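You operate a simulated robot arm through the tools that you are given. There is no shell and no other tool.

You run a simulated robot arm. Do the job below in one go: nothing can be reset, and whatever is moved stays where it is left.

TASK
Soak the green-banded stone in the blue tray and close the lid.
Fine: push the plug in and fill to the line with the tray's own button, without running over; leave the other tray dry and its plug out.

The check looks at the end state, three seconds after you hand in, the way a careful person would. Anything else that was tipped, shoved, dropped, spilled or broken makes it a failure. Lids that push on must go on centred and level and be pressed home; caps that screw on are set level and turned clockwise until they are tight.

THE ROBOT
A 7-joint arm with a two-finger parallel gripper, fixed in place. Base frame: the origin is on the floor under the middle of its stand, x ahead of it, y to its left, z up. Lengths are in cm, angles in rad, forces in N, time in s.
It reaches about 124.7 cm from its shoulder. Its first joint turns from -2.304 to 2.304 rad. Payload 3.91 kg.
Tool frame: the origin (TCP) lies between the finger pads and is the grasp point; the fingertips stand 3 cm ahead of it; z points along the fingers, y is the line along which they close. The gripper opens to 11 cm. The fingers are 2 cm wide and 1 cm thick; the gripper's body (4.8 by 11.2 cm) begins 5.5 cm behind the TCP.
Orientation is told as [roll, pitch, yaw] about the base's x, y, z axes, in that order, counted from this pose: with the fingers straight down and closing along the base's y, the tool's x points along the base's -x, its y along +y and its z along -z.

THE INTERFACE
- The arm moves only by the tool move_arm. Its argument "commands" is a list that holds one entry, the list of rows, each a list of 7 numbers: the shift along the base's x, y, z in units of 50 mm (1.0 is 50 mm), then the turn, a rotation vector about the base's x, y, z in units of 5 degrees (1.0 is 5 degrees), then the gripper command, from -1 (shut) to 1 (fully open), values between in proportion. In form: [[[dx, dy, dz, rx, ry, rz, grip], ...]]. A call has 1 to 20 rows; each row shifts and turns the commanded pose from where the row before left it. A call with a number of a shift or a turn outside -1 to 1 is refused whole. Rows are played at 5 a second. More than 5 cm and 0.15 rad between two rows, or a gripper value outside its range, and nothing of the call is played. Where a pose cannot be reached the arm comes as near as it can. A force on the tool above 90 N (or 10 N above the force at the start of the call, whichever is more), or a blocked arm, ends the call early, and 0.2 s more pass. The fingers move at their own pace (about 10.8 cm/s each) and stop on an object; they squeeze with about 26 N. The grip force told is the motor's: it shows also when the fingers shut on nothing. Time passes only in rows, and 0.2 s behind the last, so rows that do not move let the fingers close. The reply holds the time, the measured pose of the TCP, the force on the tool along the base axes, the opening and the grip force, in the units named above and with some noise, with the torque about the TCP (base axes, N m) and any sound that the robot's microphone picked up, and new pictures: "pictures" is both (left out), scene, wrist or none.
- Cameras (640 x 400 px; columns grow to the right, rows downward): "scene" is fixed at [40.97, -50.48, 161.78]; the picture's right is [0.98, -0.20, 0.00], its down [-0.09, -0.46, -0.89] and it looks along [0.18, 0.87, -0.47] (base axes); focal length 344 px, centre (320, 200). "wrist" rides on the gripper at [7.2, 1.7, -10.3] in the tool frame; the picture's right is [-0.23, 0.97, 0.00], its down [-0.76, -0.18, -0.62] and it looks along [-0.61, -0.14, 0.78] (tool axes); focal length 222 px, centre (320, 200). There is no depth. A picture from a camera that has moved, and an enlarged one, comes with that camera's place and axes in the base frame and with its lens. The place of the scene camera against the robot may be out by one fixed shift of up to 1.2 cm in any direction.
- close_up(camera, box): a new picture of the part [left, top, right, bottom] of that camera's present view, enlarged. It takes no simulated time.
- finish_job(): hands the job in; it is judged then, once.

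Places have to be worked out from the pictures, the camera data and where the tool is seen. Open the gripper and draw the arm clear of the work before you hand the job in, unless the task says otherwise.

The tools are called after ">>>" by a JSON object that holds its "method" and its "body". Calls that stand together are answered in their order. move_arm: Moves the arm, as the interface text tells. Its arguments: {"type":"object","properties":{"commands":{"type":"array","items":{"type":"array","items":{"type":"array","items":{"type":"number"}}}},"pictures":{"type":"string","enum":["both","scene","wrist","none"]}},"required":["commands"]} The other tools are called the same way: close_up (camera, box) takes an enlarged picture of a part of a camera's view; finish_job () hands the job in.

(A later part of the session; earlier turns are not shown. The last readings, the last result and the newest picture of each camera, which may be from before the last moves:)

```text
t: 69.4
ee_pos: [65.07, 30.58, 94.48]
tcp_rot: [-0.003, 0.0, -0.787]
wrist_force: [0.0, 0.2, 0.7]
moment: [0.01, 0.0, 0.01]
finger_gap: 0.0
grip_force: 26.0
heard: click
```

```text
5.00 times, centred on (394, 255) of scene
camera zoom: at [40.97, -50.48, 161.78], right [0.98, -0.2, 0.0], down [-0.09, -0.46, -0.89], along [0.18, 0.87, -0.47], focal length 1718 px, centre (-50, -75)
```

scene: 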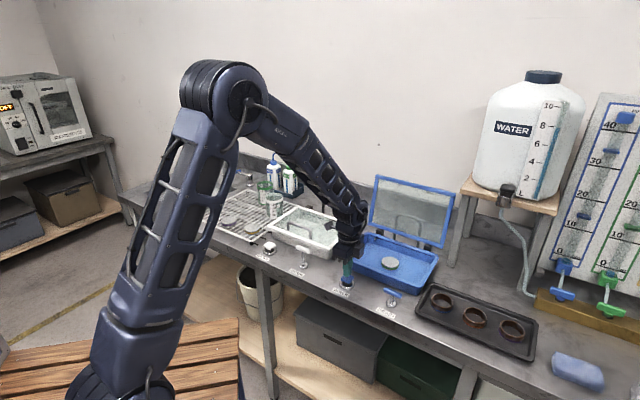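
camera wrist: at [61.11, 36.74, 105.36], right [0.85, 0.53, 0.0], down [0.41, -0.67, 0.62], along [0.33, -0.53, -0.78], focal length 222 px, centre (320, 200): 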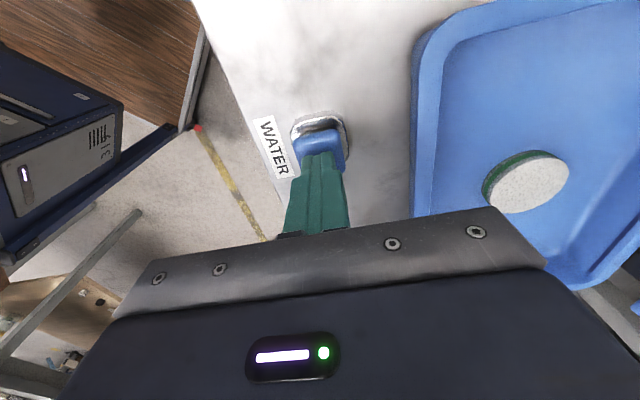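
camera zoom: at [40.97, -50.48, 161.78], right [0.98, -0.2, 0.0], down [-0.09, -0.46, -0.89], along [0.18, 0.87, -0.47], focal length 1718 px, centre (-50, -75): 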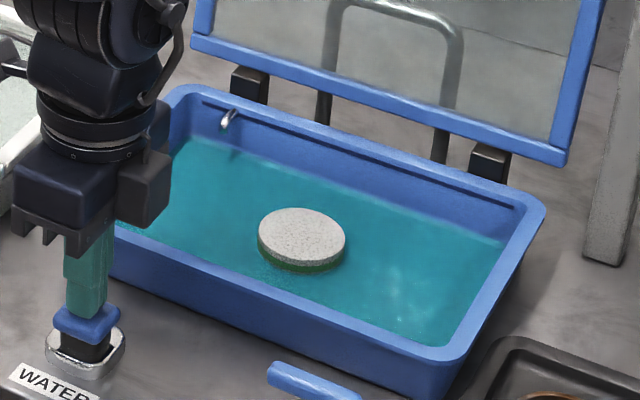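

The rise is about 0.35 cm for about 0.7 s, so roughly 0.5 cm/s. I'll press for about 2 s and measure again.

>>> {"method": "move_arm", "body": {"commands": [[[0, 0, -0.12, 0, 0, 0, -1], [0, 0, 0, 0, 0, 0, -1], [0, 0, 0, 0, 0, 0, -1], [0, 0, 0, 0, 0, 0, -1], [0, 0, 0, 0, 0, 0, -1], [0, 0, 0, 0, 0, 0, -1], [0, 0, 0, 0, 0, 0, -1], [0, 0, 0, 0, 0, 0, -1], [0, 0, 0, 0, 0, 0, -1], [0, 0, 0, 0, 0, 0, -1], [0, 0, 0, 0, 0, 0, -1], [0, 0, 0.12, 0, 0, 0, -1], [0, 0, 0, 0, 0, 0, -1]]], "pictures": "none"}}

>>> {"method": "close_up", "body": {"camera": "scene", "box": [385, 235, 449, 275]}}

>>> {"method": "close_up", "body": {"camera": "scene", "box": [330, 215, 458, 295]}}

```text
t: 72.2
ee_pos: [65.11, 30.49, 94.31]
tcp_rot: [-0.002, 0.001, -0.789]
wrist_force: [-0.5, 0.5, 0.8]
moment: [0.01, 0.0, -0.01]
finger_gap: 0.0
grip_force: 25.8
heard: click
```

```text
10.00 times, centred on (417, 255) of scene
camera zoom: at [40.97, -50.48, 161.78], right [0.98, -0.2, 0.0], down [-0.09, -0.46, -0.89], along [0.18, 0.87, -0.47], focal length 3436 px, centre (-650, -350)
```

zoom: 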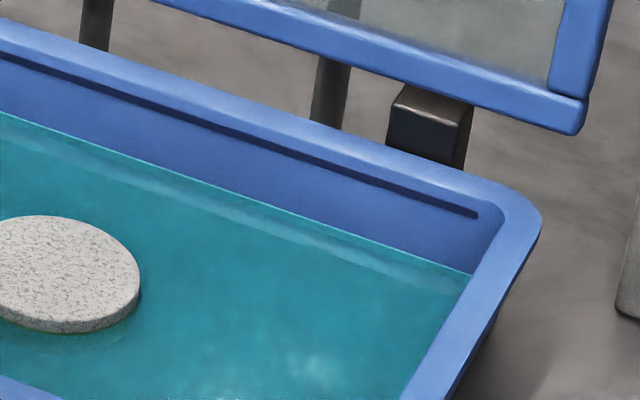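

```text
5.00 times, centred on (394, 255) of scene
camera zoom: at [40.97, -50.48, 161.78], right [0.98, -0.2, 0.0], down [-0.09, -0.46, -0.89], along [0.18, 0.87, -0.47], focal length 1718 px, centre (-50, -75)
```

zoom: 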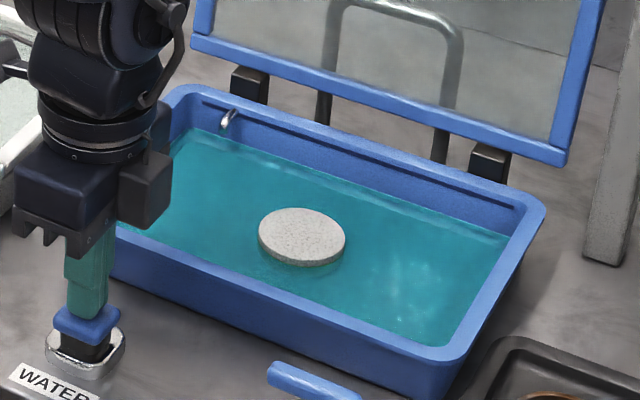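

The level is now about 60 px (2.4 cm) below the line and rising about 9 px/s in this zoom. I'll press about 3.6 s more, then measure again.

>>> {"method": "move_arm", "body": {"commands": [[[0, 0, -0.12, 0, 0, 0, -1], [0, 0, 0, 0, 0, 0, -1], [0, 0, 0, 0, 0, 0, -1], [0, 0, 0, 0, 0, 0, -1], [0, 0, 0, 0, 0, 0, -1], [0, 0, 0, 0, 0, 0, -1], [0, 0, 0, 0, 0, 0, -1], [0, 0, 0, 0, 0, 0, -1], [0, 0, 0, 0, 0, 0, -1], [0, 0, 0, 0, 0, 0, -1], [0, 0, 0, 0, 0, 0, -1], [0, 0, 0, 0, 0, 0, -1], [0, 0, 0, 0, 0, 0, -1], [0, 0, 0, 0, 0, 0, -1], [0, 0, 0, 0, 0, 0, -1], [0, 0, 0, 0, 0, 0, -1], [0, 0, 0, 0, 0, 0, -1], [0, 0, 0.12, 0, 0, 0, -1], [0, 0, 0, 0, 0, 0, -1]]], "pictures": "none"}}

>>> {"method": "close_up", "body": {"camera": "scene", "box": [385, 235, 449, 275]}}

>>> {"method": "close_up", "body": {"camera": "scene", "box": [330, 215, 458, 295]}}

```text
t: 76.2
ee_pos: [65.1, 30.31, 94.18]
tcp_rot: [-0.001, 0.001, -0.789]
wrist_force: [-0.4, 0.0, 1.1]
moment: [0.03, -0.01, -0.01]
finger_gap: 0.0
grip_force: 26.4
heard: click
```

```text
10.00 times, centred on (417, 255) of scene
camera zoom: at [40.97, -50.48, 161.78], right [0.98, -0.2, 0.0], down [-0.09, -0.46, -0.89], along [0.18, 0.87, -0.47], focal length 3436 px, centre (-650, -350)
```

zoom: 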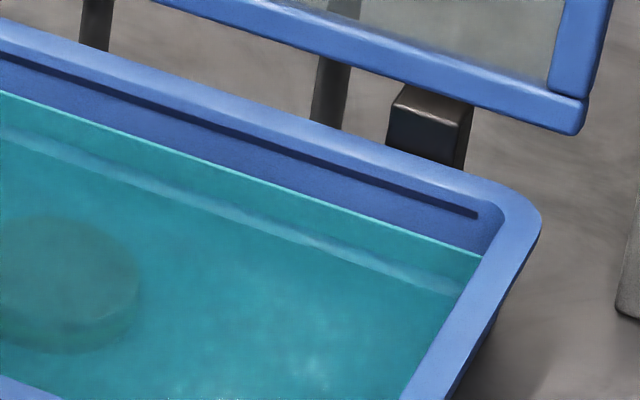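

```text
5.00 times, centred on (394, 255) of scene
camera zoom: at [40.97, -50.48, 161.78], right [0.98, -0.2, 0.0], down [-0.09, -0.46, -0.89], along [0.18, 0.87, -0.47], focal length 1718 px, centre (-50, -75)
```

zoom: 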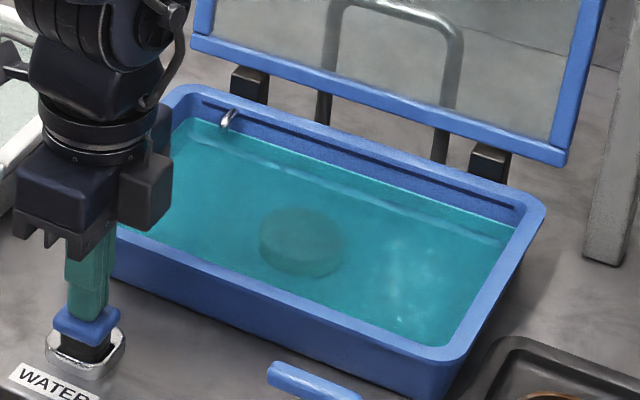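

About 39 px (1.5 cm) remain and the rate has slowed to about 6 px/s as the walls widen. I'll press about 3.4 s more.

>>> {"method": "move_arm", "body": {"commands": [[[0, 0, -0.12, 0, 0, 0, -1], [0, 0, 0, 0, 0, 0, -1], [0, 0, 0, 0, 0, 0, -1], [0, 0, 0, 0, 0, 0, -1], [0, 0, 0, 0, 0, 0, -1], [0, 0, 0, 0, 0, 0, -1], [0, 0, 0, 0, 0, 0, -1], [0, 0, 0, 0, 0, 0, -1], [0, 0, 0, 0, 0, 0, -1], [0, 0, 0, 0, 0, 0, -1], [0, 0, 0, 0, 0, 0, -1], [0, 0, 0, 0, 0, 0, -1], [0, 0, 0, 0, 0, 0, -1], [0, 0, 0, 0, 0, 0, -1], [0, 0, 0, 0, 0, 0, -1], [0, 0, 0, 0, 0, 0, -1], [0, 0, 0, 0, 0, 0, -1], [0, 0, 0.15, 0, 0, 0, -1], [0, 0, 0, 0, 0, 0, -1]]], "pictures": "none"}}

>>> {"method": "close_up", "body": {"camera": "scene", "box": [385, 235, 449, 275]}}

>>> {"method": "close_up", "body": {"camera": "scene", "box": [330, 215, 458, 295]}}

```text
t: 80.2
ee_pos: [65.0, 30.63, 94.55]
tcp_rot: [-0.003, 0.002, -0.789]
wrist_force: [0.8, 0.8, -0.3]
moment: [0.02, 0.0, 0.01]
finger_gap: 0.0
grip_force: 26.5
heard: click
```

```text
10.00 times, centred on (417, 255) of scene
camera zoom: at [40.97, -50.48, 161.78], right [0.98, -0.2, 0.0], down [-0.09, -0.46, -0.89], along [0.18, 0.87, -0.47], focal length 3436 px, centre (-650, -350)
```

zoom: 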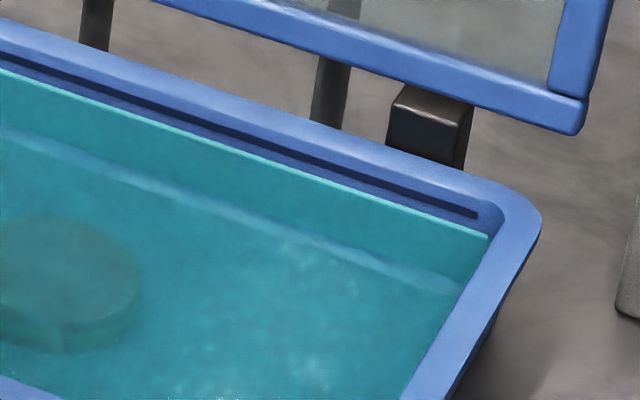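

```text
5.00 times, centred on (394, 255) of scene
camera zoom: at [40.97, -50.48, 161.78], right [0.98, -0.2, 0.0], down [-0.09, -0.46, -0.89], along [0.18, 0.87, -0.47], focal length 1718 px, centre (-50, -75)
```

zoom: 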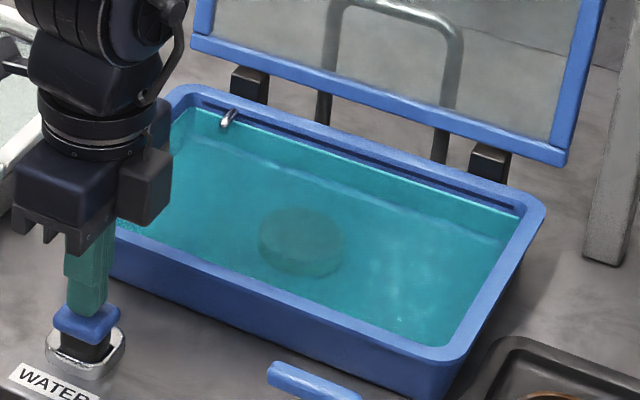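

About 17 px (0.65 cm) remain to the centre of the line. I'll press about 1.5 s more, then fine-tune.

>>> {"method": "move_arm", "body": {"commands": [[[0, 0, -0.15, 0, 0, 0, -1], [0, 0, 0, 0, 0, 0, -1], [0, 0, 0, 0, 0, 0, -1], [0, 0, 0, 0, 0, 0, -1], [0, 0, 0, 0, 0, 0, -1], [0, 0, 0, 0, 0, 0, -1], [0, 0, 0, 0, 0, 0, -1], [0, 0, 0, 0, 0, 0, -1], [0, 0, 0.15, 0, 0, 0, -1], [0, 0, 0, 0, 0, 0, -1]]], "pictures": "none"}}

>>> {"method": "close_up", "body": {"camera": "scene", "box": [385, 235, 449, 275]}}

>>> {"method": "close_up", "body": {"camera": "scene", "box": [360, 225, 408, 255]}}

```text
t: 82.4
ee_pos: [65.14, 30.44, 94.6]
tcp_rot: [-0.003, -0.001, -0.789]
wrist_force: [0.9, 0.0, -0.2]
moment: [-0.01, -0.01, 0.0]
finger_gap: 0.0
grip_force: 26.0
heard: click
```

```text
10.00 times, centred on (417, 255) of scene
camera zoom: at [40.97, -50.48, 161.78], right [0.98, -0.2, 0.0], down [-0.09, -0.46, -0.89], along [0.18, 0.87, -0.47], focal length 3436 px, centre (-650, -350)
```

zoom: 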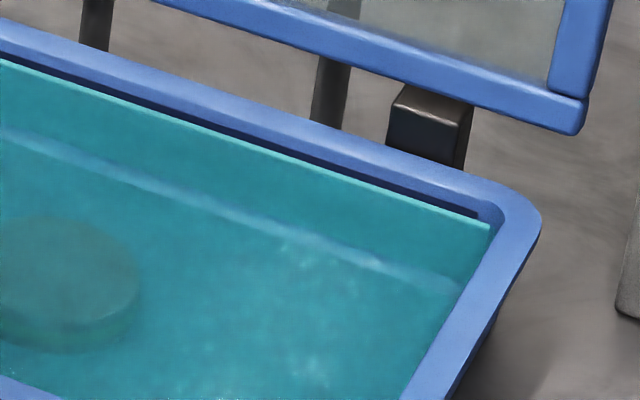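

```text
13.33 times, centred on (384, 240) of scene
camera zoom: at [40.97, -50.48, 161.78], right [0.98, -0.2, 0.0], down [-0.09, -0.46, -0.89], along [0.18, 0.87, -0.47], focal length 4581 px, centre (-533, -333)
```

zoom: 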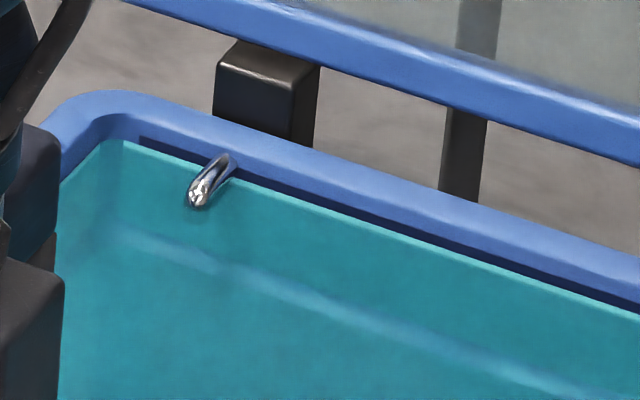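

The water is just at the lower edge of the dark line. One more short press of about 0.7 s should bring it to mid-line.

>>> {"method": "move_arm", "body": {"commands": [[[0, 0, -0.15, 0, 0, 0, -1], [0, 0, 0, 0, 0, 0, -1], [0, 0, 0, 0, 0, 0, -1], [0, 0, 0, 0, 0, 0, -1], [0, 0, 0.15, 0, 0, 0, -1], [0, 0, 0, 0, 0, 0, -1]]], "pictures": "none"}}

>>> {"method": "close_up", "body": {"camera": "scene", "box": [385, 235, 449, 275]}}

>>> {"method": "close_up", "body": {"camera": "scene", "box": [360, 225, 408, 255]}}

```text
t: 83.8
ee_pos: [65.16, 30.53, 94.57]
tcp_rot: [-0.002, -0.001, -0.787]
wrist_force: [0.2, 0.1, 0.3]
moment: [0.01, -0.01, -0.02]
finger_gap: 0.0
grip_force: 26.1
heard: click
```

```text
10.00 times, centred on (417, 255) of scene
camera zoom: at [40.97, -50.48, 161.78], right [0.98, -0.2, 0.0], down [-0.09, -0.46, -0.89], along [0.18, 0.87, -0.47], focal length 3436 px, centre (-650, -350)
```

zoom: 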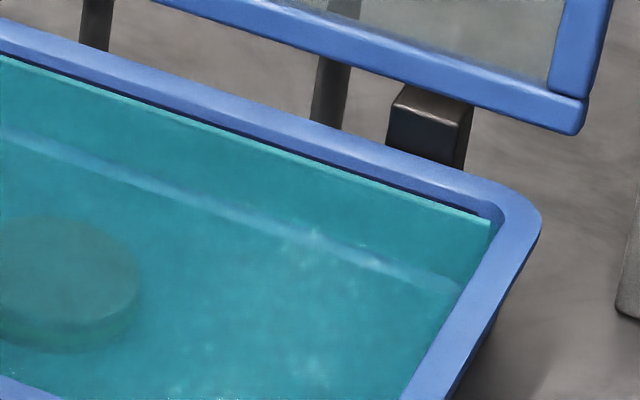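

```text
13.33 times, centred on (384, 240) of scene
camera zoom: at [40.97, -50.48, 161.78], right [0.98, -0.2, 0.0], down [-0.09, -0.46, -0.89], along [0.18, 0.87, -0.47], focal length 4581 px, centre (-533, -333)
```

zoom: 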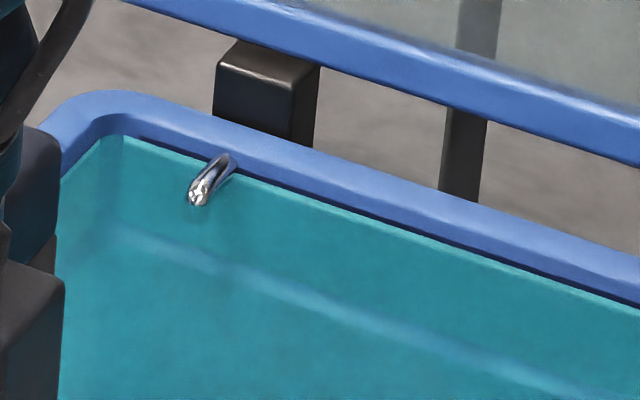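

The water surface now sits on the line, with only a thin strip of the dark mark showing above it, so I'm stopping there. I'll rise off the button and look over the whole area before going back to the lid handle.

>>> {"method": "move_arm", "body": {"commands": [[[0, 0, 0.4, 0, 0, 0, -1], [0, 0, 0.8, 0, 0, 0, -1], [0, 0, 0.9, 0, 0, -0.1, -1], [0, 0, 0.9, 0, 0, -0.1, -1], [0, 0, 0.9, 0, 0, 0, -0.5], [0, 0, 0.9, 0, 0, 0, -0.5], [0, 0, 0.08, 0, 0, 0, -0.5], [0, 0, 0, 0, 0, 0, -0.5]]], "pictures": "both"}}

>>> {"method": "close_up", "body": {"camera": "scene", "box": [330, 215, 458, 295]}}

>>> {"method": "close_up", "body": {"camera": "scene", "box": [250, 195, 378, 275]}}

```text
t: 85.6
ee_pos: [65.54, 30.55, 119.1]
tcp_rot: [-0.003, -0.001, -0.805]
wrist_force: [0.2, -0.3, -0.4]
moment: [0.01, -0.02, 0.0]
finger_gap: 2.75
grip_force: 0.1
camera wrist: at [61.64, 36.87, 129.49], right [0.86, 0.51, 0.0], down [0.4, -0.67, 0.62], along [0.32, -0.54, -0.78], focal length 222 px, centre (320, 200)
```

scene: 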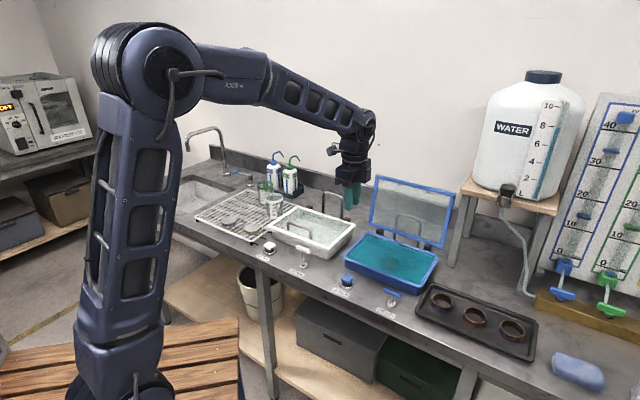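
wrist: 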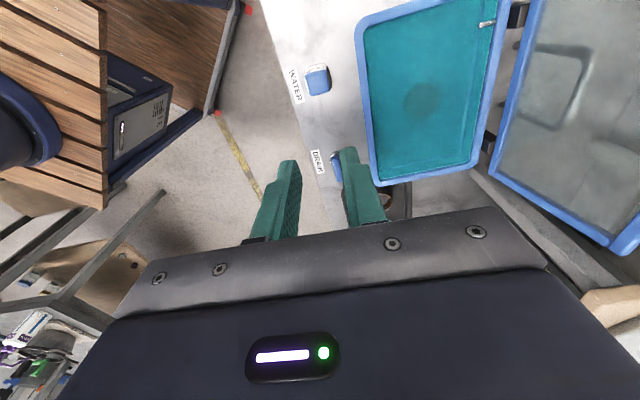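

```text
5.00 times, centred on (394, 255) of scene
camera zoom: at [40.97, -50.48, 161.78], right [0.98, -0.2, 0.0], down [-0.09, -0.46, -0.89], along [0.18, 0.87, -0.47], focal length 1718 px, centre (-50, -75)
```

zoom: 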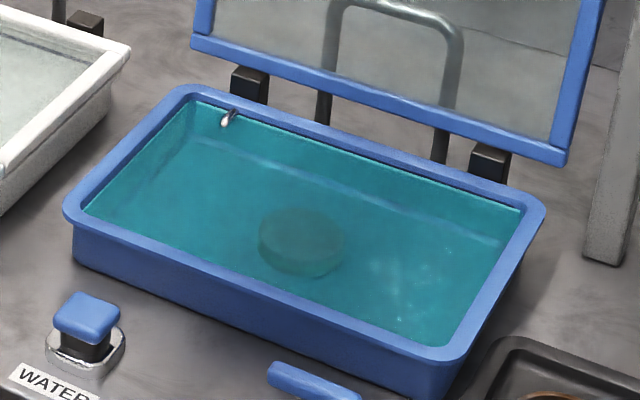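

```text
5.00 times, centred on (314, 235) of scene
camera zoom: at [40.97, -50.48, 161.78], right [0.98, -0.2, 0.0], down [-0.09, -0.46, -0.89], along [0.18, 0.87, -0.47], focal length 1718 px, centre (350, 25)
```

zoom: 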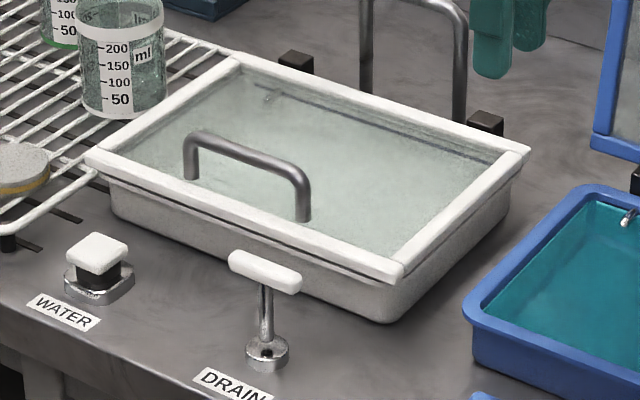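

White tray: dry, lid closed, plug out. I'll double-check the blue water level against the line before closing the lid.

>>> {"method": "close_up", "body": {"camera": "scene", "box": [410, 240, 442, 260]}}

>>> {"method": "close_up", "body": {"camera": "scene", "box": [385, 235, 417, 255]}}

```text
16.00 times, centred on (426, 250) of scene
camera zoom: at [40.97, -50.48, 161.78], right [0.98, -0.2, 0.0], down [-0.09, -0.46, -0.89], along [0.18, 0.87, -0.47], focal length 5497 px, centre (-1376, -600)
```

zoom: 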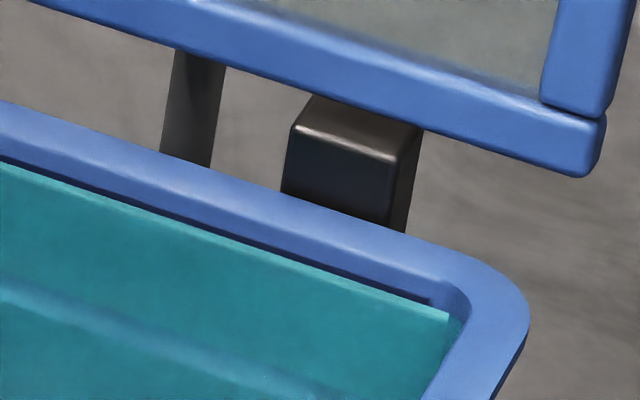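

```text
16.00 times, centred on (401, 245) of scene
camera zoom: at [40.97, -50.48, 161.78], right [0.98, -0.2, 0.0], down [-0.09, -0.46, -0.89], along [0.18, 0.87, -0.47], focal length 5497 px, centre (-976, -520)
```

zoom: 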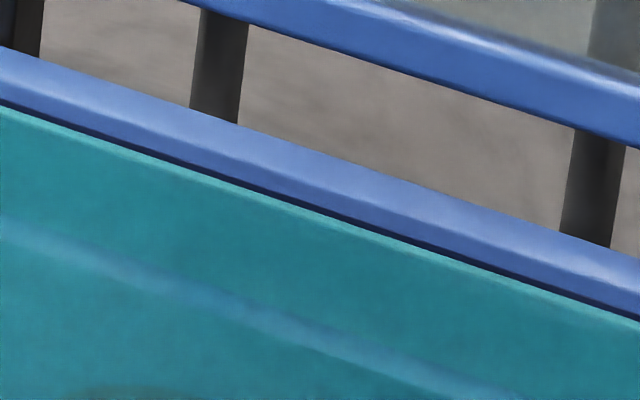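

The water is at mid-line. I'll travel at z≈119 to above the handle behind the lid, using the same position I released it from.

>>> {"method": "move_arm", "body": {"commands": [[[0.6, 0.384, 0, 0, 0, 0, -0.5], [0.75, 0.48, 0, 0, 0, 0, -0.5], [0.75, 0.48, 0, 0, 0, 0, -0.5], [0.75, 0.48, 0, 0, 0, 0, -0.5], [0.75, 0.48, 0, 0, 0, 0, -0.5], [0.75, 0.48, 0, 0, 0, 0, -0.5], [0.75, 0.48, -0.1, 0, 0, 0, -0.5], [0.45, 0.288, 0, 0, 0, 0, -0.5], [0.29, 0.185, 0, 0, 0, 0, -0.5], [0, 0, 0, 0, 0, 0, -0.5]]], "pictures": "both"}}

>>> {"method": "close_up", "body": {"camera": "wrist", "box": [180, 40, 420, 190]}}

>>> {"method": "close_up", "body": {"camera": "scene", "box": [330, 150, 474, 240]}}

```text
t: 87.8
ee_pos: [94.05, 48.92, 118.39]
tcp_rot: [-0.003, 0.001, -0.808]
wrist_force: [0.3, 0.2, -0.5]
moment: [0.02, 0.0, 0.03]
finger_gap: 2.75
grip_force: 0.1
camera wrist: at [90.27, 55.31, 128.74], right [0.86, 0.51, 0.0], down [0.4, -0.67, 0.62], along [0.32, -0.54, -0.78], focal length 222 px, centre (320, 200)
```

scene: 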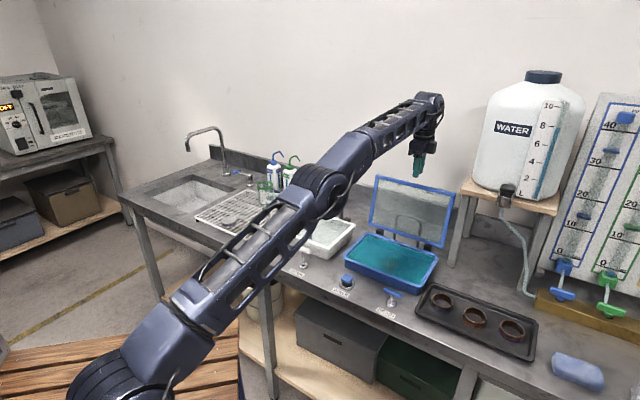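
wrist: 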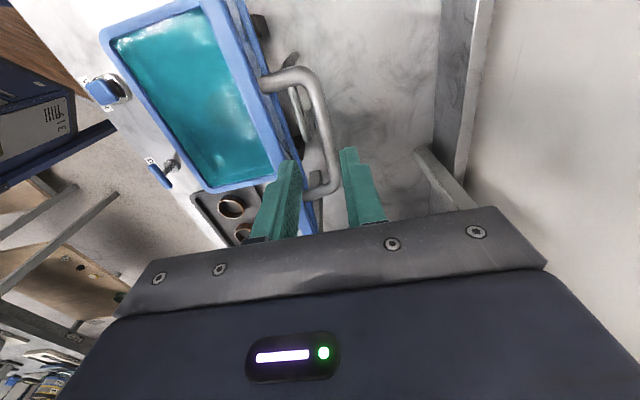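

```text
2.67 times, centred on (300, 115) of wrist
camera zoom: at [90.27, 55.31, 128.74], right [0.86, 0.51, 0.0], down [0.4, -0.67, 0.62], along [0.32, -0.54, -0.78], focal length 592 px, centre (373, 427)
```

zoom: 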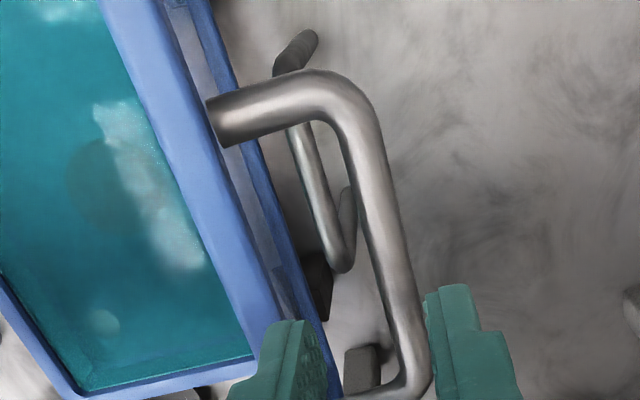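

```text
4.44 times, centred on (402, 195) of scene
camera zoom: at [40.97, -50.48, 161.78], right [0.98, -0.2, 0.0], down [-0.09, -0.46, -0.89], along [0.18, 0.87, -0.47], focal length 1527 px, centre (-44, 222)
```

zoom: 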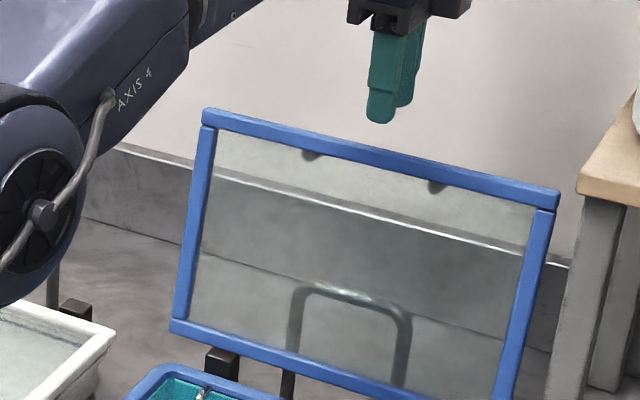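

The bar sits about 0.4 cm towards +n from my centre line, and the lid's edge is at b≈99.3. I'll shift 0.73 cm in +n, as when I released it, so the front finger drops between the lid edge and the bar, then descend partway and check.

>>> {"method": "move_arm", "body": {"commands": [[[0.104, 0.102, 0, 0, 0, 0, -0.5], [0, 0, -0.2, 0, 0, 0, -0.5], [0, 0, -0.3, 0, 0, 0, -0.5], [0, 0, -0.3, 0, 0, 0, -0.5], [0, 0, 0, 0, 0, 0, -0.5]]], "pictures": "wrist"}}

>>> {"method": "close_up", "body": {"camera": "wrist", "box": [180, 40, 420, 190]}}

>>> {"method": "close_up", "body": {"camera": "scene", "box": [330, 150, 474, 240]}}

```text
t: 89.0
ee_pos: [94.4, 49.33, 114.34]
tcp_rot: [0.0, 0.0, -0.807]
wrist_force: [0.1, -1.4, -0.4]
moment: [-0.03, 0.0, 0.01]
finger_gap: 2.77
grip_force: 0.0
out of reach, approached as far as the arm can: row 1
camera wrist: at [90.55, 55.63, 124.66], right [0.86, 0.51, 0.0], down [0.4, -0.67, 0.62], along [0.32, -0.54, -0.78], focal length 222 px, centre (320, 200)
```

wrist: 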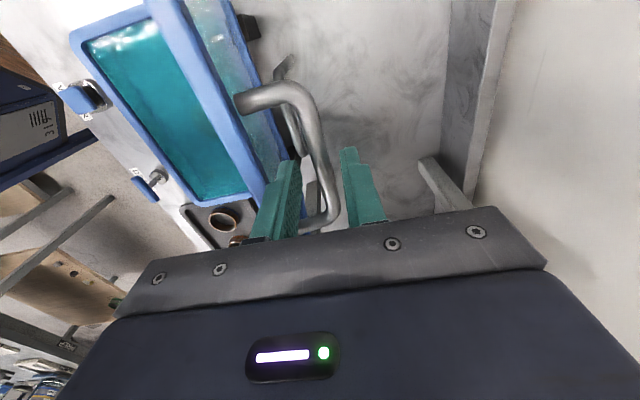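

```text
2.67 times, centred on (300, 115) of wrist
camera zoom: at [90.55, 55.63, 124.66], right [0.86, 0.51, 0.0], down [0.4, -0.67, 0.62], along [0.32, -0.54, -0.78], focal length 592 px, centre (373, 427)
```

zoom: 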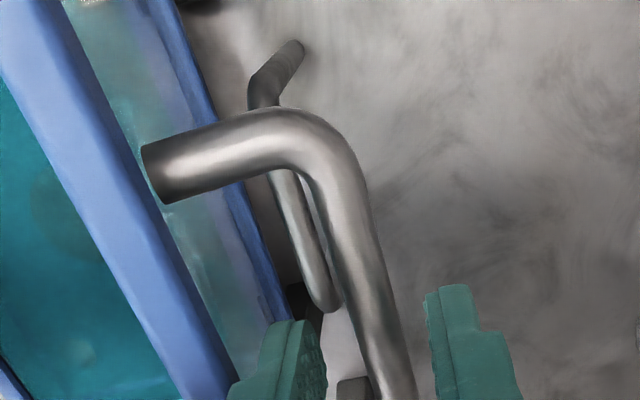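

```text
4.44 times, centred on (402, 195) of scene
camera zoom: at [40.97, -50.48, 161.78], right [0.98, -0.2, 0.0], down [-0.09, -0.46, -0.89], along [0.18, 0.87, -0.47], focal length 1527 px, centre (-44, 222)
```

zoom: 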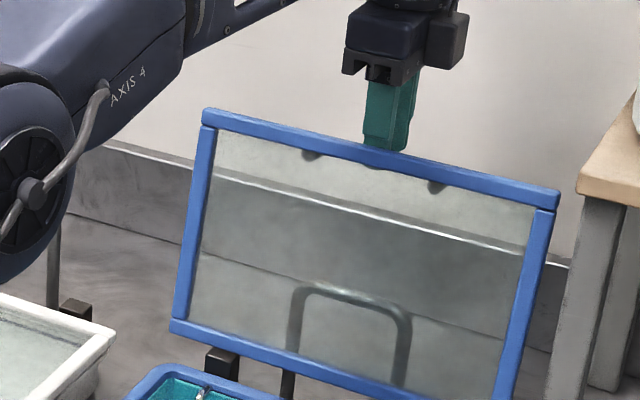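

The bar is centred between the fingers and there's no contact with the lid. I'll finish the descent and close gently on the bar.

>>> {"method": "move_arm", "body": {"commands": [[[0, 0, -0.3, 0, 0, 0, -0.5], [0, 0, -0.3, 0, 0, 0, -0.5], [0, 0, -0.1, 0, 0, 0, -0.5], [0, 0, 0, 0, 0, 0, -0.5], [0, 0, 0, 0, 0, 0, -1], [0, 0, 0, 0, 0, 0, -1], [0, 0, 0, 0, 0, 0, -1]]], "pictures": "wrist"}}

>>> {"method": "close_up", "body": {"camera": "wrist", "box": [180, 40, 420, 190]}}

>>> {"method": "close_up", "body": {"camera": "scene", "box": [330, 150, 474, 240]}}

```text
t: 90.6
ee_pos: [94.39, 49.28, 110.73]
tcp_rot: [-0.001, 0.001, -0.807]
wrist_force: [-18.7, -12.5, -7.1]
moment: [-0.04, -0.14, 0.39]
finger_gap: 1.16
grip_force: 44.9
camera wrist: at [90.63, 55.6, 121.09], right [0.86, 0.51, 0.0], down [0.4, -0.67, 0.62], along [0.32, -0.54, -0.78], focal length 222 px, centre (320, 200)
```

wrist: 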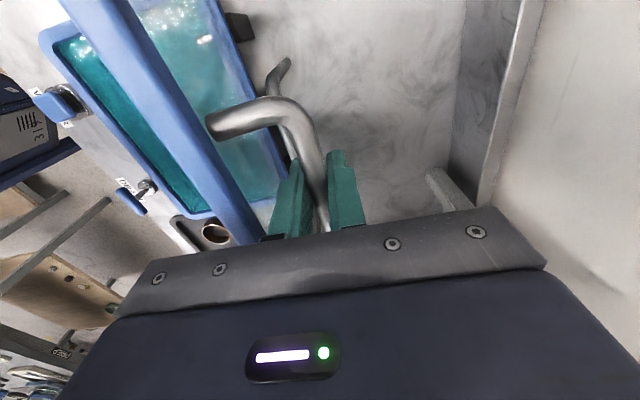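

```text
2.67 times, centred on (300, 115) of wrist
camera zoom: at [90.63, 55.6, 121.09], right [0.86, 0.51, 0.0], down [0.4, -0.67, 0.62], along [0.32, -0.54, -0.78], focal length 592 px, centre (373, 427)
```

zoom: 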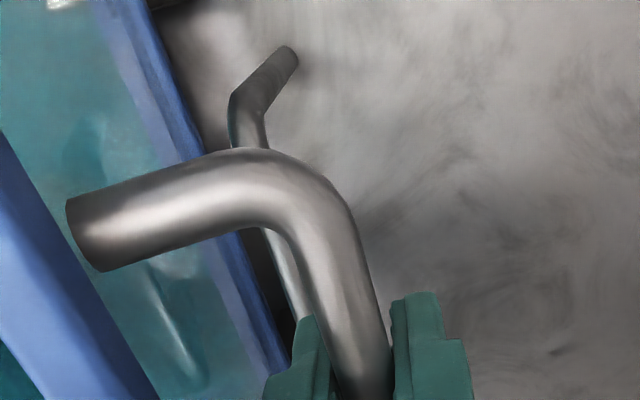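

```text
4.44 times, centred on (402, 195) of scene
camera zoom: at [40.97, -50.48, 161.78], right [0.98, -0.2, 0.0], down [-0.09, -0.46, -0.89], along [0.18, 0.87, -0.47], focal length 1527 px, centre (-44, 222)
```

zoom: 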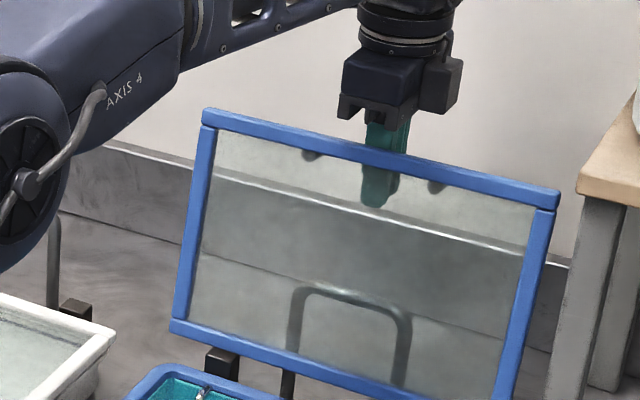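

The bar is gripped (1.16 cm). I fitted the opening path to a circle (pivot b≈93.8, z≈94.4, R≈18.4, n≈(0.711, 0.703)), and I'll now run that arc in reverse, starting with the lift off the stop.

>>> {"method": "move_arm", "body": {"commands": [[[-0.156, -0.155, 0.0904, 0, 0, 0, -1], [-0.1715, -0.1696, 0.0878, 0, 0, 0, -1], [-0.1753, -0.1734, 0.0706, 0, 0, 0, -1], [-0.1785, -0.1765, 0.0534, 0, 0, 0, -1], [0, 0, 0, 0, 0, 0, -1]]], "pictures": "scene"}}

>>> {"method": "close_up", "body": {"camera": "scene", "box": [330, 150, 474, 240]}}

```text
t: 91.8
ee_pos: [91.14, 46.0, 112.18]
tcp_rot: [-0.004, -0.001, -0.807]
wrist_force: [-5.3, -1.4, -27.4]
moment: [0.09, 0.05, 0.31]
finger_gap: 1.14
grip_force: 45.0
```

scene: 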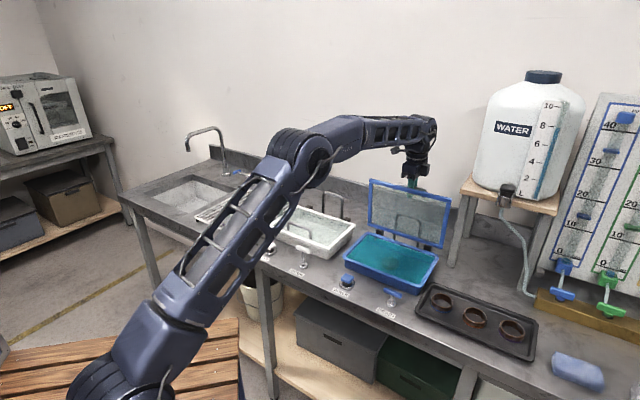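

```text
4.44 times, centred on (402, 195) of scene
camera zoom: at [40.97, -50.48, 161.78], right [0.98, -0.2, 0.0], down [-0.09, -0.46, -0.89], along [0.18, 0.87, -0.47], focal length 1527 px, centre (-44, 222)
```

zoom: 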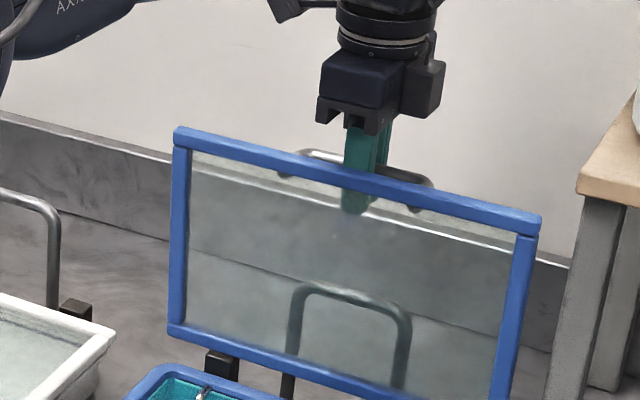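

The lid is coming forward. There is a −27 N vertical load, so I'm slightly high; I'll ease down 0.2 cm and continue through vertical.

>>> {"method": "move_arm", "body": {"commands": [[[-0.1806, -0.1786, -0.01, 0, 0, 0, -1], [-0.1819, -0.1798, 0.012, 0, 0, 0, -1], [-0.1824, -0.1804, 0, 0, 0, 0, -1], [-0.1819, -0.1798, -0.018, 0, 0, 0, -1], [-0.1806, -0.1786, -0.0356, 0, 0, 0, -1], [0, 0, 0, 0, 0, 0, -1]]], "pictures": "none"}}

>>> {"method": "close_up", "body": {"camera": "scene", "box": [330, 150, 474, 240]}}

```text
t: 93.2
ee_pos: [86.44, 41.46, 112.14]
tcp_rot: [-0.002, 0.001, -0.807]
wrist_force: [0.2, 3.3, -14.7]
moment: [0.11, 0.03, 0.37]
finger_gap: 1.17
grip_force: 45.0
```

```text
4.44 times, centred on (402, 195) of scene
camera zoom: at [40.97, -50.48, 161.78], right [0.98, -0.2, 0.0], down [-0.09, -0.46, -0.89], along [0.18, 0.87, -0.47], focal length 1527 px, centre (-44, 222)
```

zoom: 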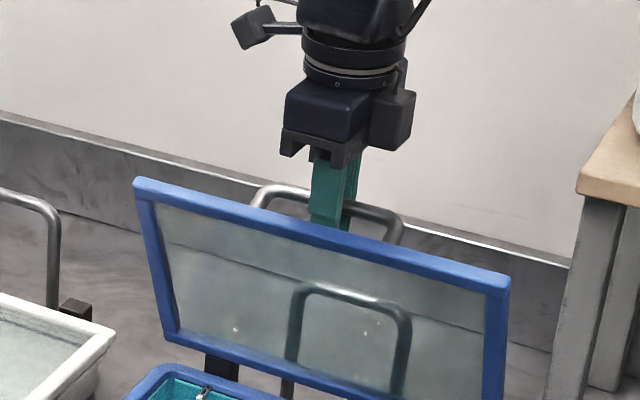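

Smooth, with the lid at about 70°. I'll continue down the arc.

>>> {"method": "move_arm", "body": {"commands": [[[-0.1785, -0.1765, -0.063, 0, 0, 0, -1], [-0.1753, -0.1734, -0.0706, 0, 0, 0, -1], [-0.1715, -0.1696, -0.0878, 0, 0, 0, -1], [-0.1668, -0.1649, -0.1044, 0, 0, 0, -1], [-0.161, -0.1592, -0.1206, 0, 0, 0, -1], [0, 0, 0, 0, 0, 0, -1]]], "pictures": "none"}}

>>> {"method": "close_up", "body": {"camera": "scene", "box": [330, 170, 474, 260]}}

```text
t: 94.6
ee_pos: [82.23, 37.04, 109.94]
tcp_rot: [-0.001, -0.001, -0.806]
wrist_force: [8.3, -8.7, -0.2]
moment: [-0.27, -0.35, 0.52]
finger_gap: 1.19
grip_force: 44.6
```

```text
4.44 times, centred on (402, 215) of scene
camera zoom: at [40.97, -50.48, 161.78], right [0.98, -0.2, 0.0], down [-0.09, -0.46, -0.89], along [0.18, 0.87, -0.47], focal length 1527 px, centre (-44, 133)
```

zoom: 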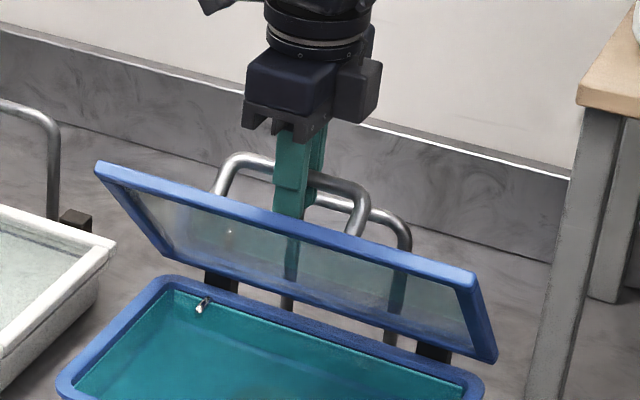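

Loads are minimal and the lid is at about 50°. I'll continue.

>>> {"method": "move_arm", "body": {"commands": [[[-0.1547, -0.153, -0.136, 0, 0, 0, -1], [-0.1476, -0.1459, -0.1508, 0, 0, 0, -1], [-0.1395, -0.1379, -0.165, 0, 0, 0, -1], [-0.1313, -0.1298, -0.178, 0, 0, 0, -1], [-0.122, -0.1206, -0.1908, 0, 0, 0, -1], [0, 0, 0, 0, 0, 0, -1]]], "pictures": "none"}}

>>> {"method": "close_up", "body": {"camera": "scene", "box": [330, 190, 474, 280]}}

```text
t: 96.0
ee_pos: [78.65, 33.79, 105.8]
tcp_rot: [-0.003, -0.002, -0.806]
wrist_force: [23.5, -13.1, -7.4]
moment: [-0.16, -0.2, 0.68]
finger_gap: 1.16
grip_force: 44.4
```

```text
4.44 times, centred on (402, 235) of scene
camera zoom: at [40.97, -50.48, 161.78], right [0.98, -0.2, 0.0], down [-0.09, -0.46, -0.89], along [0.18, 0.87, -0.47], focal length 1527 px, centre (-44, 44)
```

zoom: 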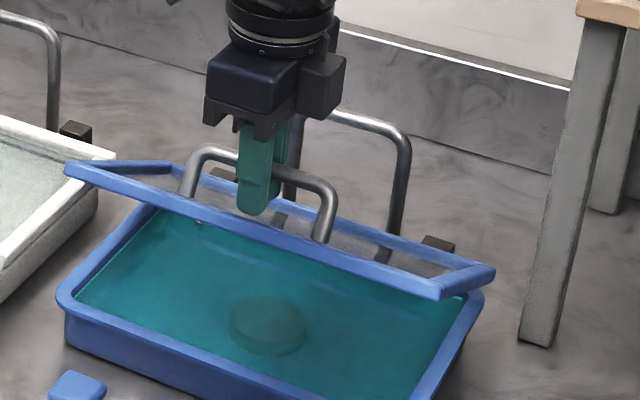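

There's a small sideways load (+t 26 N), so I'll correct 0.1 cm that way and continue down.

>>> {"method": "move_arm", "body": {"commands": [[[-0.0983, -0.1253, -0.2022, 0, 0, 0.05, -1], [-0.102, -0.1008, -0.2128, 0, 0, 0.05, -1], [-0.0912, -0.0901, -0.222, 0, 0, 0, -1], [-0.0799, -0.079, -0.2308, 0, 0, 0, -1], [0, 0, 0, 0, 0, 0, -1]]], "pictures": "none"}}

>>> {"method": "close_up", "body": {"camera": "scene", "box": [330, 210, 458, 290]}}

```text
t: 97.2
ee_pos: [76.82, 31.9, 101.5]
tcp_rot: [-0.002, 0.002, -0.795]
wrist_force: [-5.8, 8.6, -1.2]
moment: [0.45, 0.4, 0.41]
finger_gap: 1.18
grip_force: 44.7
```

```text
5.00 times, centred on (394, 250) of scene
camera zoom: at [40.97, -50.48, 161.78], right [0.98, -0.2, 0.0], down [-0.09, -0.46, -0.89], along [0.18, 0.87, -0.47], focal length 1718 px, centre (-50, -50)
```

zoom: 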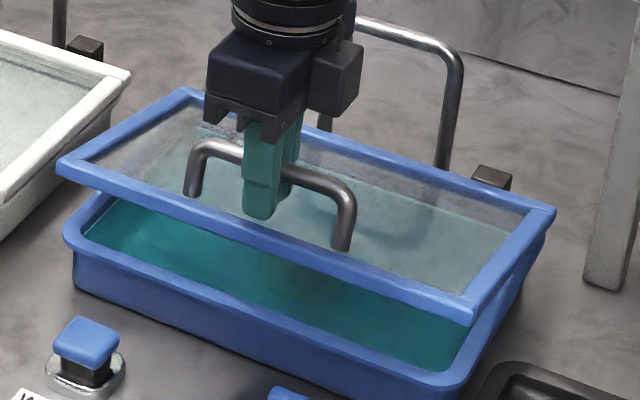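

The lid is about 13° from closed. I'll slow down for the last part.

>>> {"method": "move_arm", "body": {"commands": [[[-0.0341, -0.0337, -0.12, 0, 0, 0, -1], [-0.0341, -0.0337, -0.12, 0, 0, 0, -1], [-0.0284, -0.0281, -0.12, 0, 0, 0, -1], [-0.0284, -0.0281, -0.12, 0, 0, 0, -1], [-0.0228, -0.0225, -0.12, 0, 0, 0, -1], [0, 0, 0, 0, 0, 0, -1]]], "pictures": "none"}}

>>> {"method": "close_up", "body": {"camera": "scene", "box": [330, 210, 458, 290]}}

```text
t: 98.6
ee_pos: [76.03, 31.08, 98.41]
tcp_rot: [0.0, 0.001, -0.798]
wrist_force: [-11.5, 10.9, -2.1]
moment: [-0.11, -0.19, 0.53]
finger_gap: 1.16
grip_force: 45.1
```

```text
5.00 times, centred on (394, 250) of scene
camera zoom: at [40.97, -50.48, 161.78], right [0.98, -0.2, 0.0], down [-0.09, -0.46, -0.89], along [0.18, 0.87, -0.47], focal length 1718 px, centre (-50, -50)
```

zoom: 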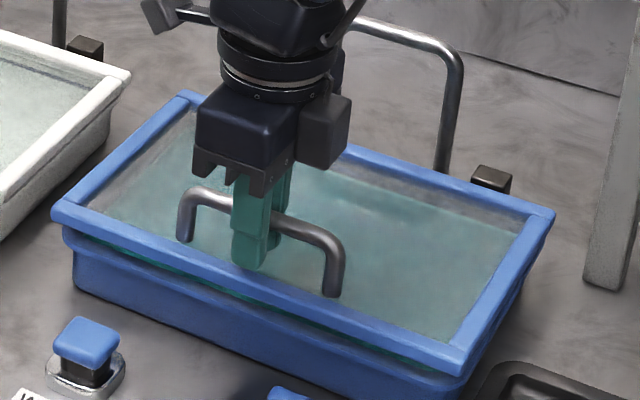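

About 0.8 cm from closed. I'll make the final small steps and watch for seating force.

>>> {"method": "move_arm", "body": {"commands": [[[-0.008, -0.008, -0.05, 0, 0, 0, -1], [-0.007, -0.007, -0.05, 0, 0, 0, -1], [-0.006, -0.006, -0.04, 0, 0, 0, -1], [0, 0, 0, 0, 0, 0, -1]]], "pictures": "none"}}

>>> {"method": "close_up", "body": {"camera": "scene", "box": [330, 210, 458, 290]}}

```text
t: 99.6
ee_pos: [76.05, 30.96, 97.85]
tcp_rot: [-0.001, 0.001, -0.798]
wrist_force: [-23.0, -12.5, 4.7]
moment: [-0.27, -0.32, 0.6]
finger_gap: 1.15
grip_force: 45.1
```

```text
5.00 times, centred on (394, 250) of scene
camera zoom: at [40.97, -50.48, 161.78], right [0.98, -0.2, 0.0], down [-0.09, -0.46, -0.89], along [0.18, 0.87, -0.47], focal length 1718 px, centre (-50, -50)
```

zoom: 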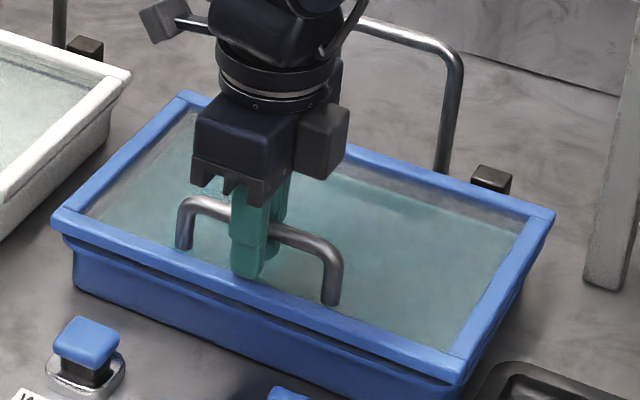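

Nearly seated. I'll press a little further to confirm it's down.

>>> {"method": "move_arm", "body": {"commands": [[[-0.004, -0.004, -0.03, 0, 0, 0, -1], [0, 0, -0.02, 0, 0, 0, -1], [0, 0, 0, 0, 0, 0, -1]]], "pictures": "none"}}

>>> {"method": "close_up", "body": {"camera": "scene", "box": [330, 230, 442, 300]}}

```text
t: 100.4
ee_pos: [75.92, 31.02, 97.56]
tcp_rot: [-0.002, 0.001, -0.797]
wrist_force: [-36.4, -30.9, 8.8]
moment: [-0.26, -0.21, 0.58]
finger_gap: 1.16
grip_force: 44.9
```

```text
5.71 times, centred on (386, 265) of scene
camera zoom: at [40.97, -50.48, 161.78], right [0.98, -0.2, 0.0], down [-0.09, -0.46, -0.89], along [0.18, 0.87, -0.47], focal length 1963 px, centre (-57, -171)
```

zoom: 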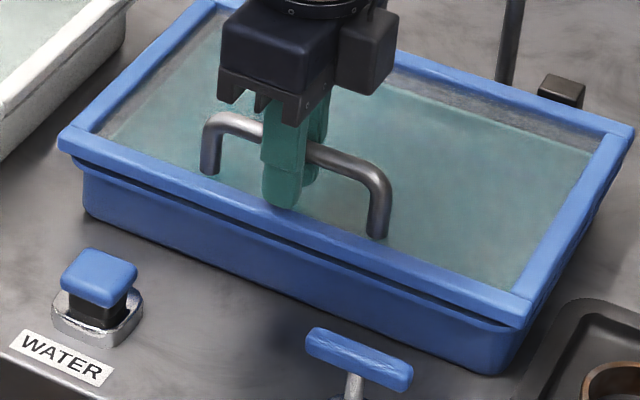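

There's a −n load of 47 N, so I'll ease 0.2 cm that way, then open the fingers to release the handle.

>>> {"method": "move_arm", "body": {"commands": [[[-0.028, -0.028, -0.01, 0, 0, 0, -1], [0, 0, -0.01, 0, 0, 0, -1], [0, 0, 0, 0, 0, 0, -1]]], "pictures": "none"}}

```text
t: 101.2
ee_pos: [75.88, 30.82, 97.54]
tcp_rot: [-0.001, 0.0, -0.797]
wrist_force: [-6.1, -14.9, 3.5]
moment: [-0.35, -0.59, 0.61]
finger_gap: 1.15
grip_force: 45.5
```

>>> {"method": "move_arm", "body": {"commands": [[[-0.01, -0.01, -0.03, 0, 0, 0, -1], [0, 0, 0, 0, 0, 0, -1]]], "pictures": "none"}}

>>> {"method": "close_up", "body": {"camera": "scene", "box": [330, 240, 426, 300]}}

```text
t: 101.8
ee_pos: [75.86, 30.98, 97.45]
tcp_rot: [0.002, 0.0, -0.798]
wrist_force: [2.8, -12.7, 15.1]
moment: [0.02, -0.01, 0.59]
finger_gap: 1.19
grip_force: 45.0
```

```text
6.67 times, centred on (378, 270) of scene
camera zoom: at [40.97, -50.48, 161.78], right [0.98, -0.2, 0.0], down [-0.09, -0.46, -0.89], along [0.18, 0.87, -0.47], focal length 2290 px, centre (-67, -267)
```

zoom: 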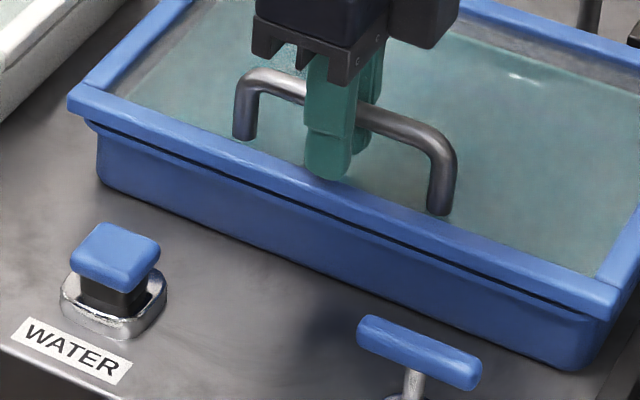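

Fz is up to 15 N and the seam is thin and even, so the lid is seated. I'll open the fingers and rise straight up.

>>> {"method": "move_arm", "body": {"commands": [[[0, 0, 0, 0, 0, 0, -0.3], [0, 0, 0, 0, 0, 0, -0.3], [0, 0, 0, 0, 0, 0, -0.3], [0, 0, 0.2, 0, 0, 0, -0.3], [0, 0, 0.4, 0, 0, 0, -0.3], [0, 0, 0.6, 0, 0, 0, -0.3], [0, 0, 0.6, 0, 0, 0, -0.3], [0, 0, 0, 0, 0, 0, -0.3]]], "pictures": "both"}}

>>> {"method": "close_up", "body": {"camera": "scene", "box": [330, 220, 458, 300]}}

>>> {"method": "close_up", "body": {"camera": "wrist", "box": [220, 0, 540, 200]}}

```text
t: 103.6
ee_pos: [76.0, 30.83, 106.1]
tcp_rot: [-0.003, 0.0, -0.797]
wrist_force: [-0.2, -0.7, -0.9]
moment: [-0.01, 0.03, 0.01]
finger_gap: 3.87
grip_force: 0.0
camera wrist: at [72.07, 37.09, 116.44], right [0.86, 0.52, 0.0], down [0.41, -0.67, 0.62], along [0.32, -0.53, -0.78], focal length 222 px, centre (320, 200)
```

scene: 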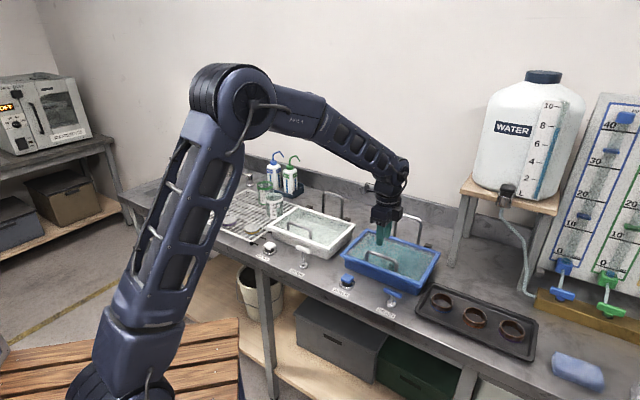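
wrist: 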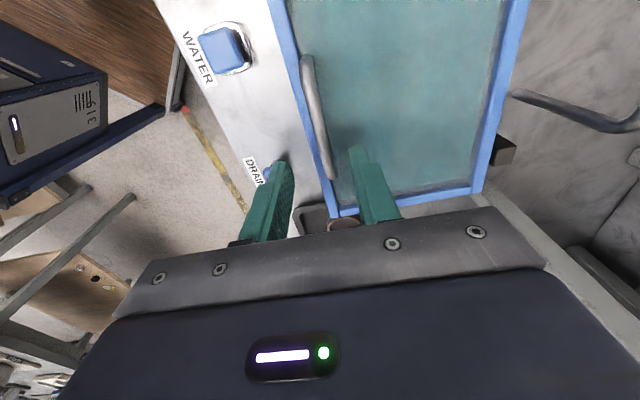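

```text
5.00 times, centred on (394, 260) of scene
camera zoom: at [40.97, -50.48, 161.78], right [0.98, -0.2, 0.0], down [-0.09, -0.46, -0.89], along [0.18, 0.87, -0.47], focal length 1718 px, centre (-50, -100)
```

zoom: 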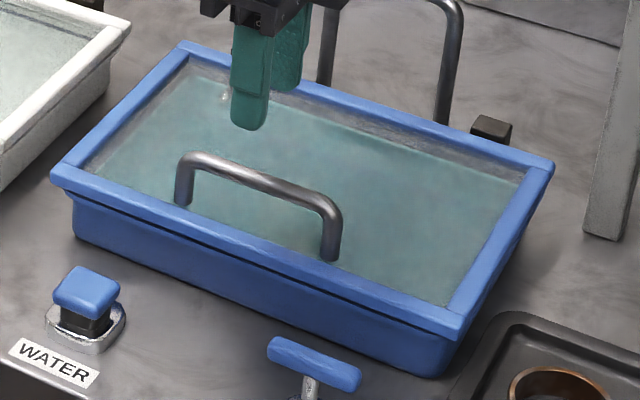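

```text
2.00 times, centred on (380, 100) of wrist
camera zoom: at [72.07, 37.09, 116.44], right [0.86, 0.52, 0.0], down [0.41, -0.67, 0.62], along [0.32, -0.53, -0.78], focal length 444 px, centre (200, 400)
```

zoom: 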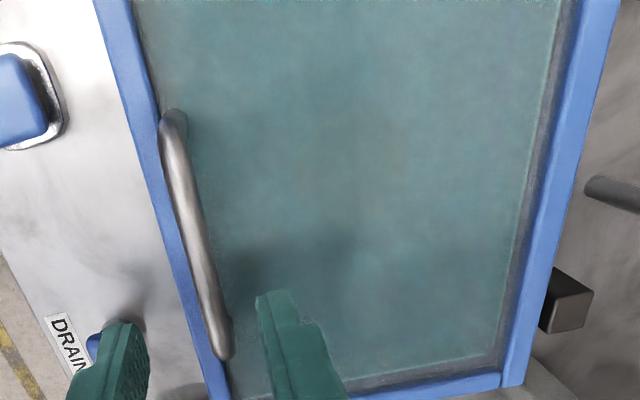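

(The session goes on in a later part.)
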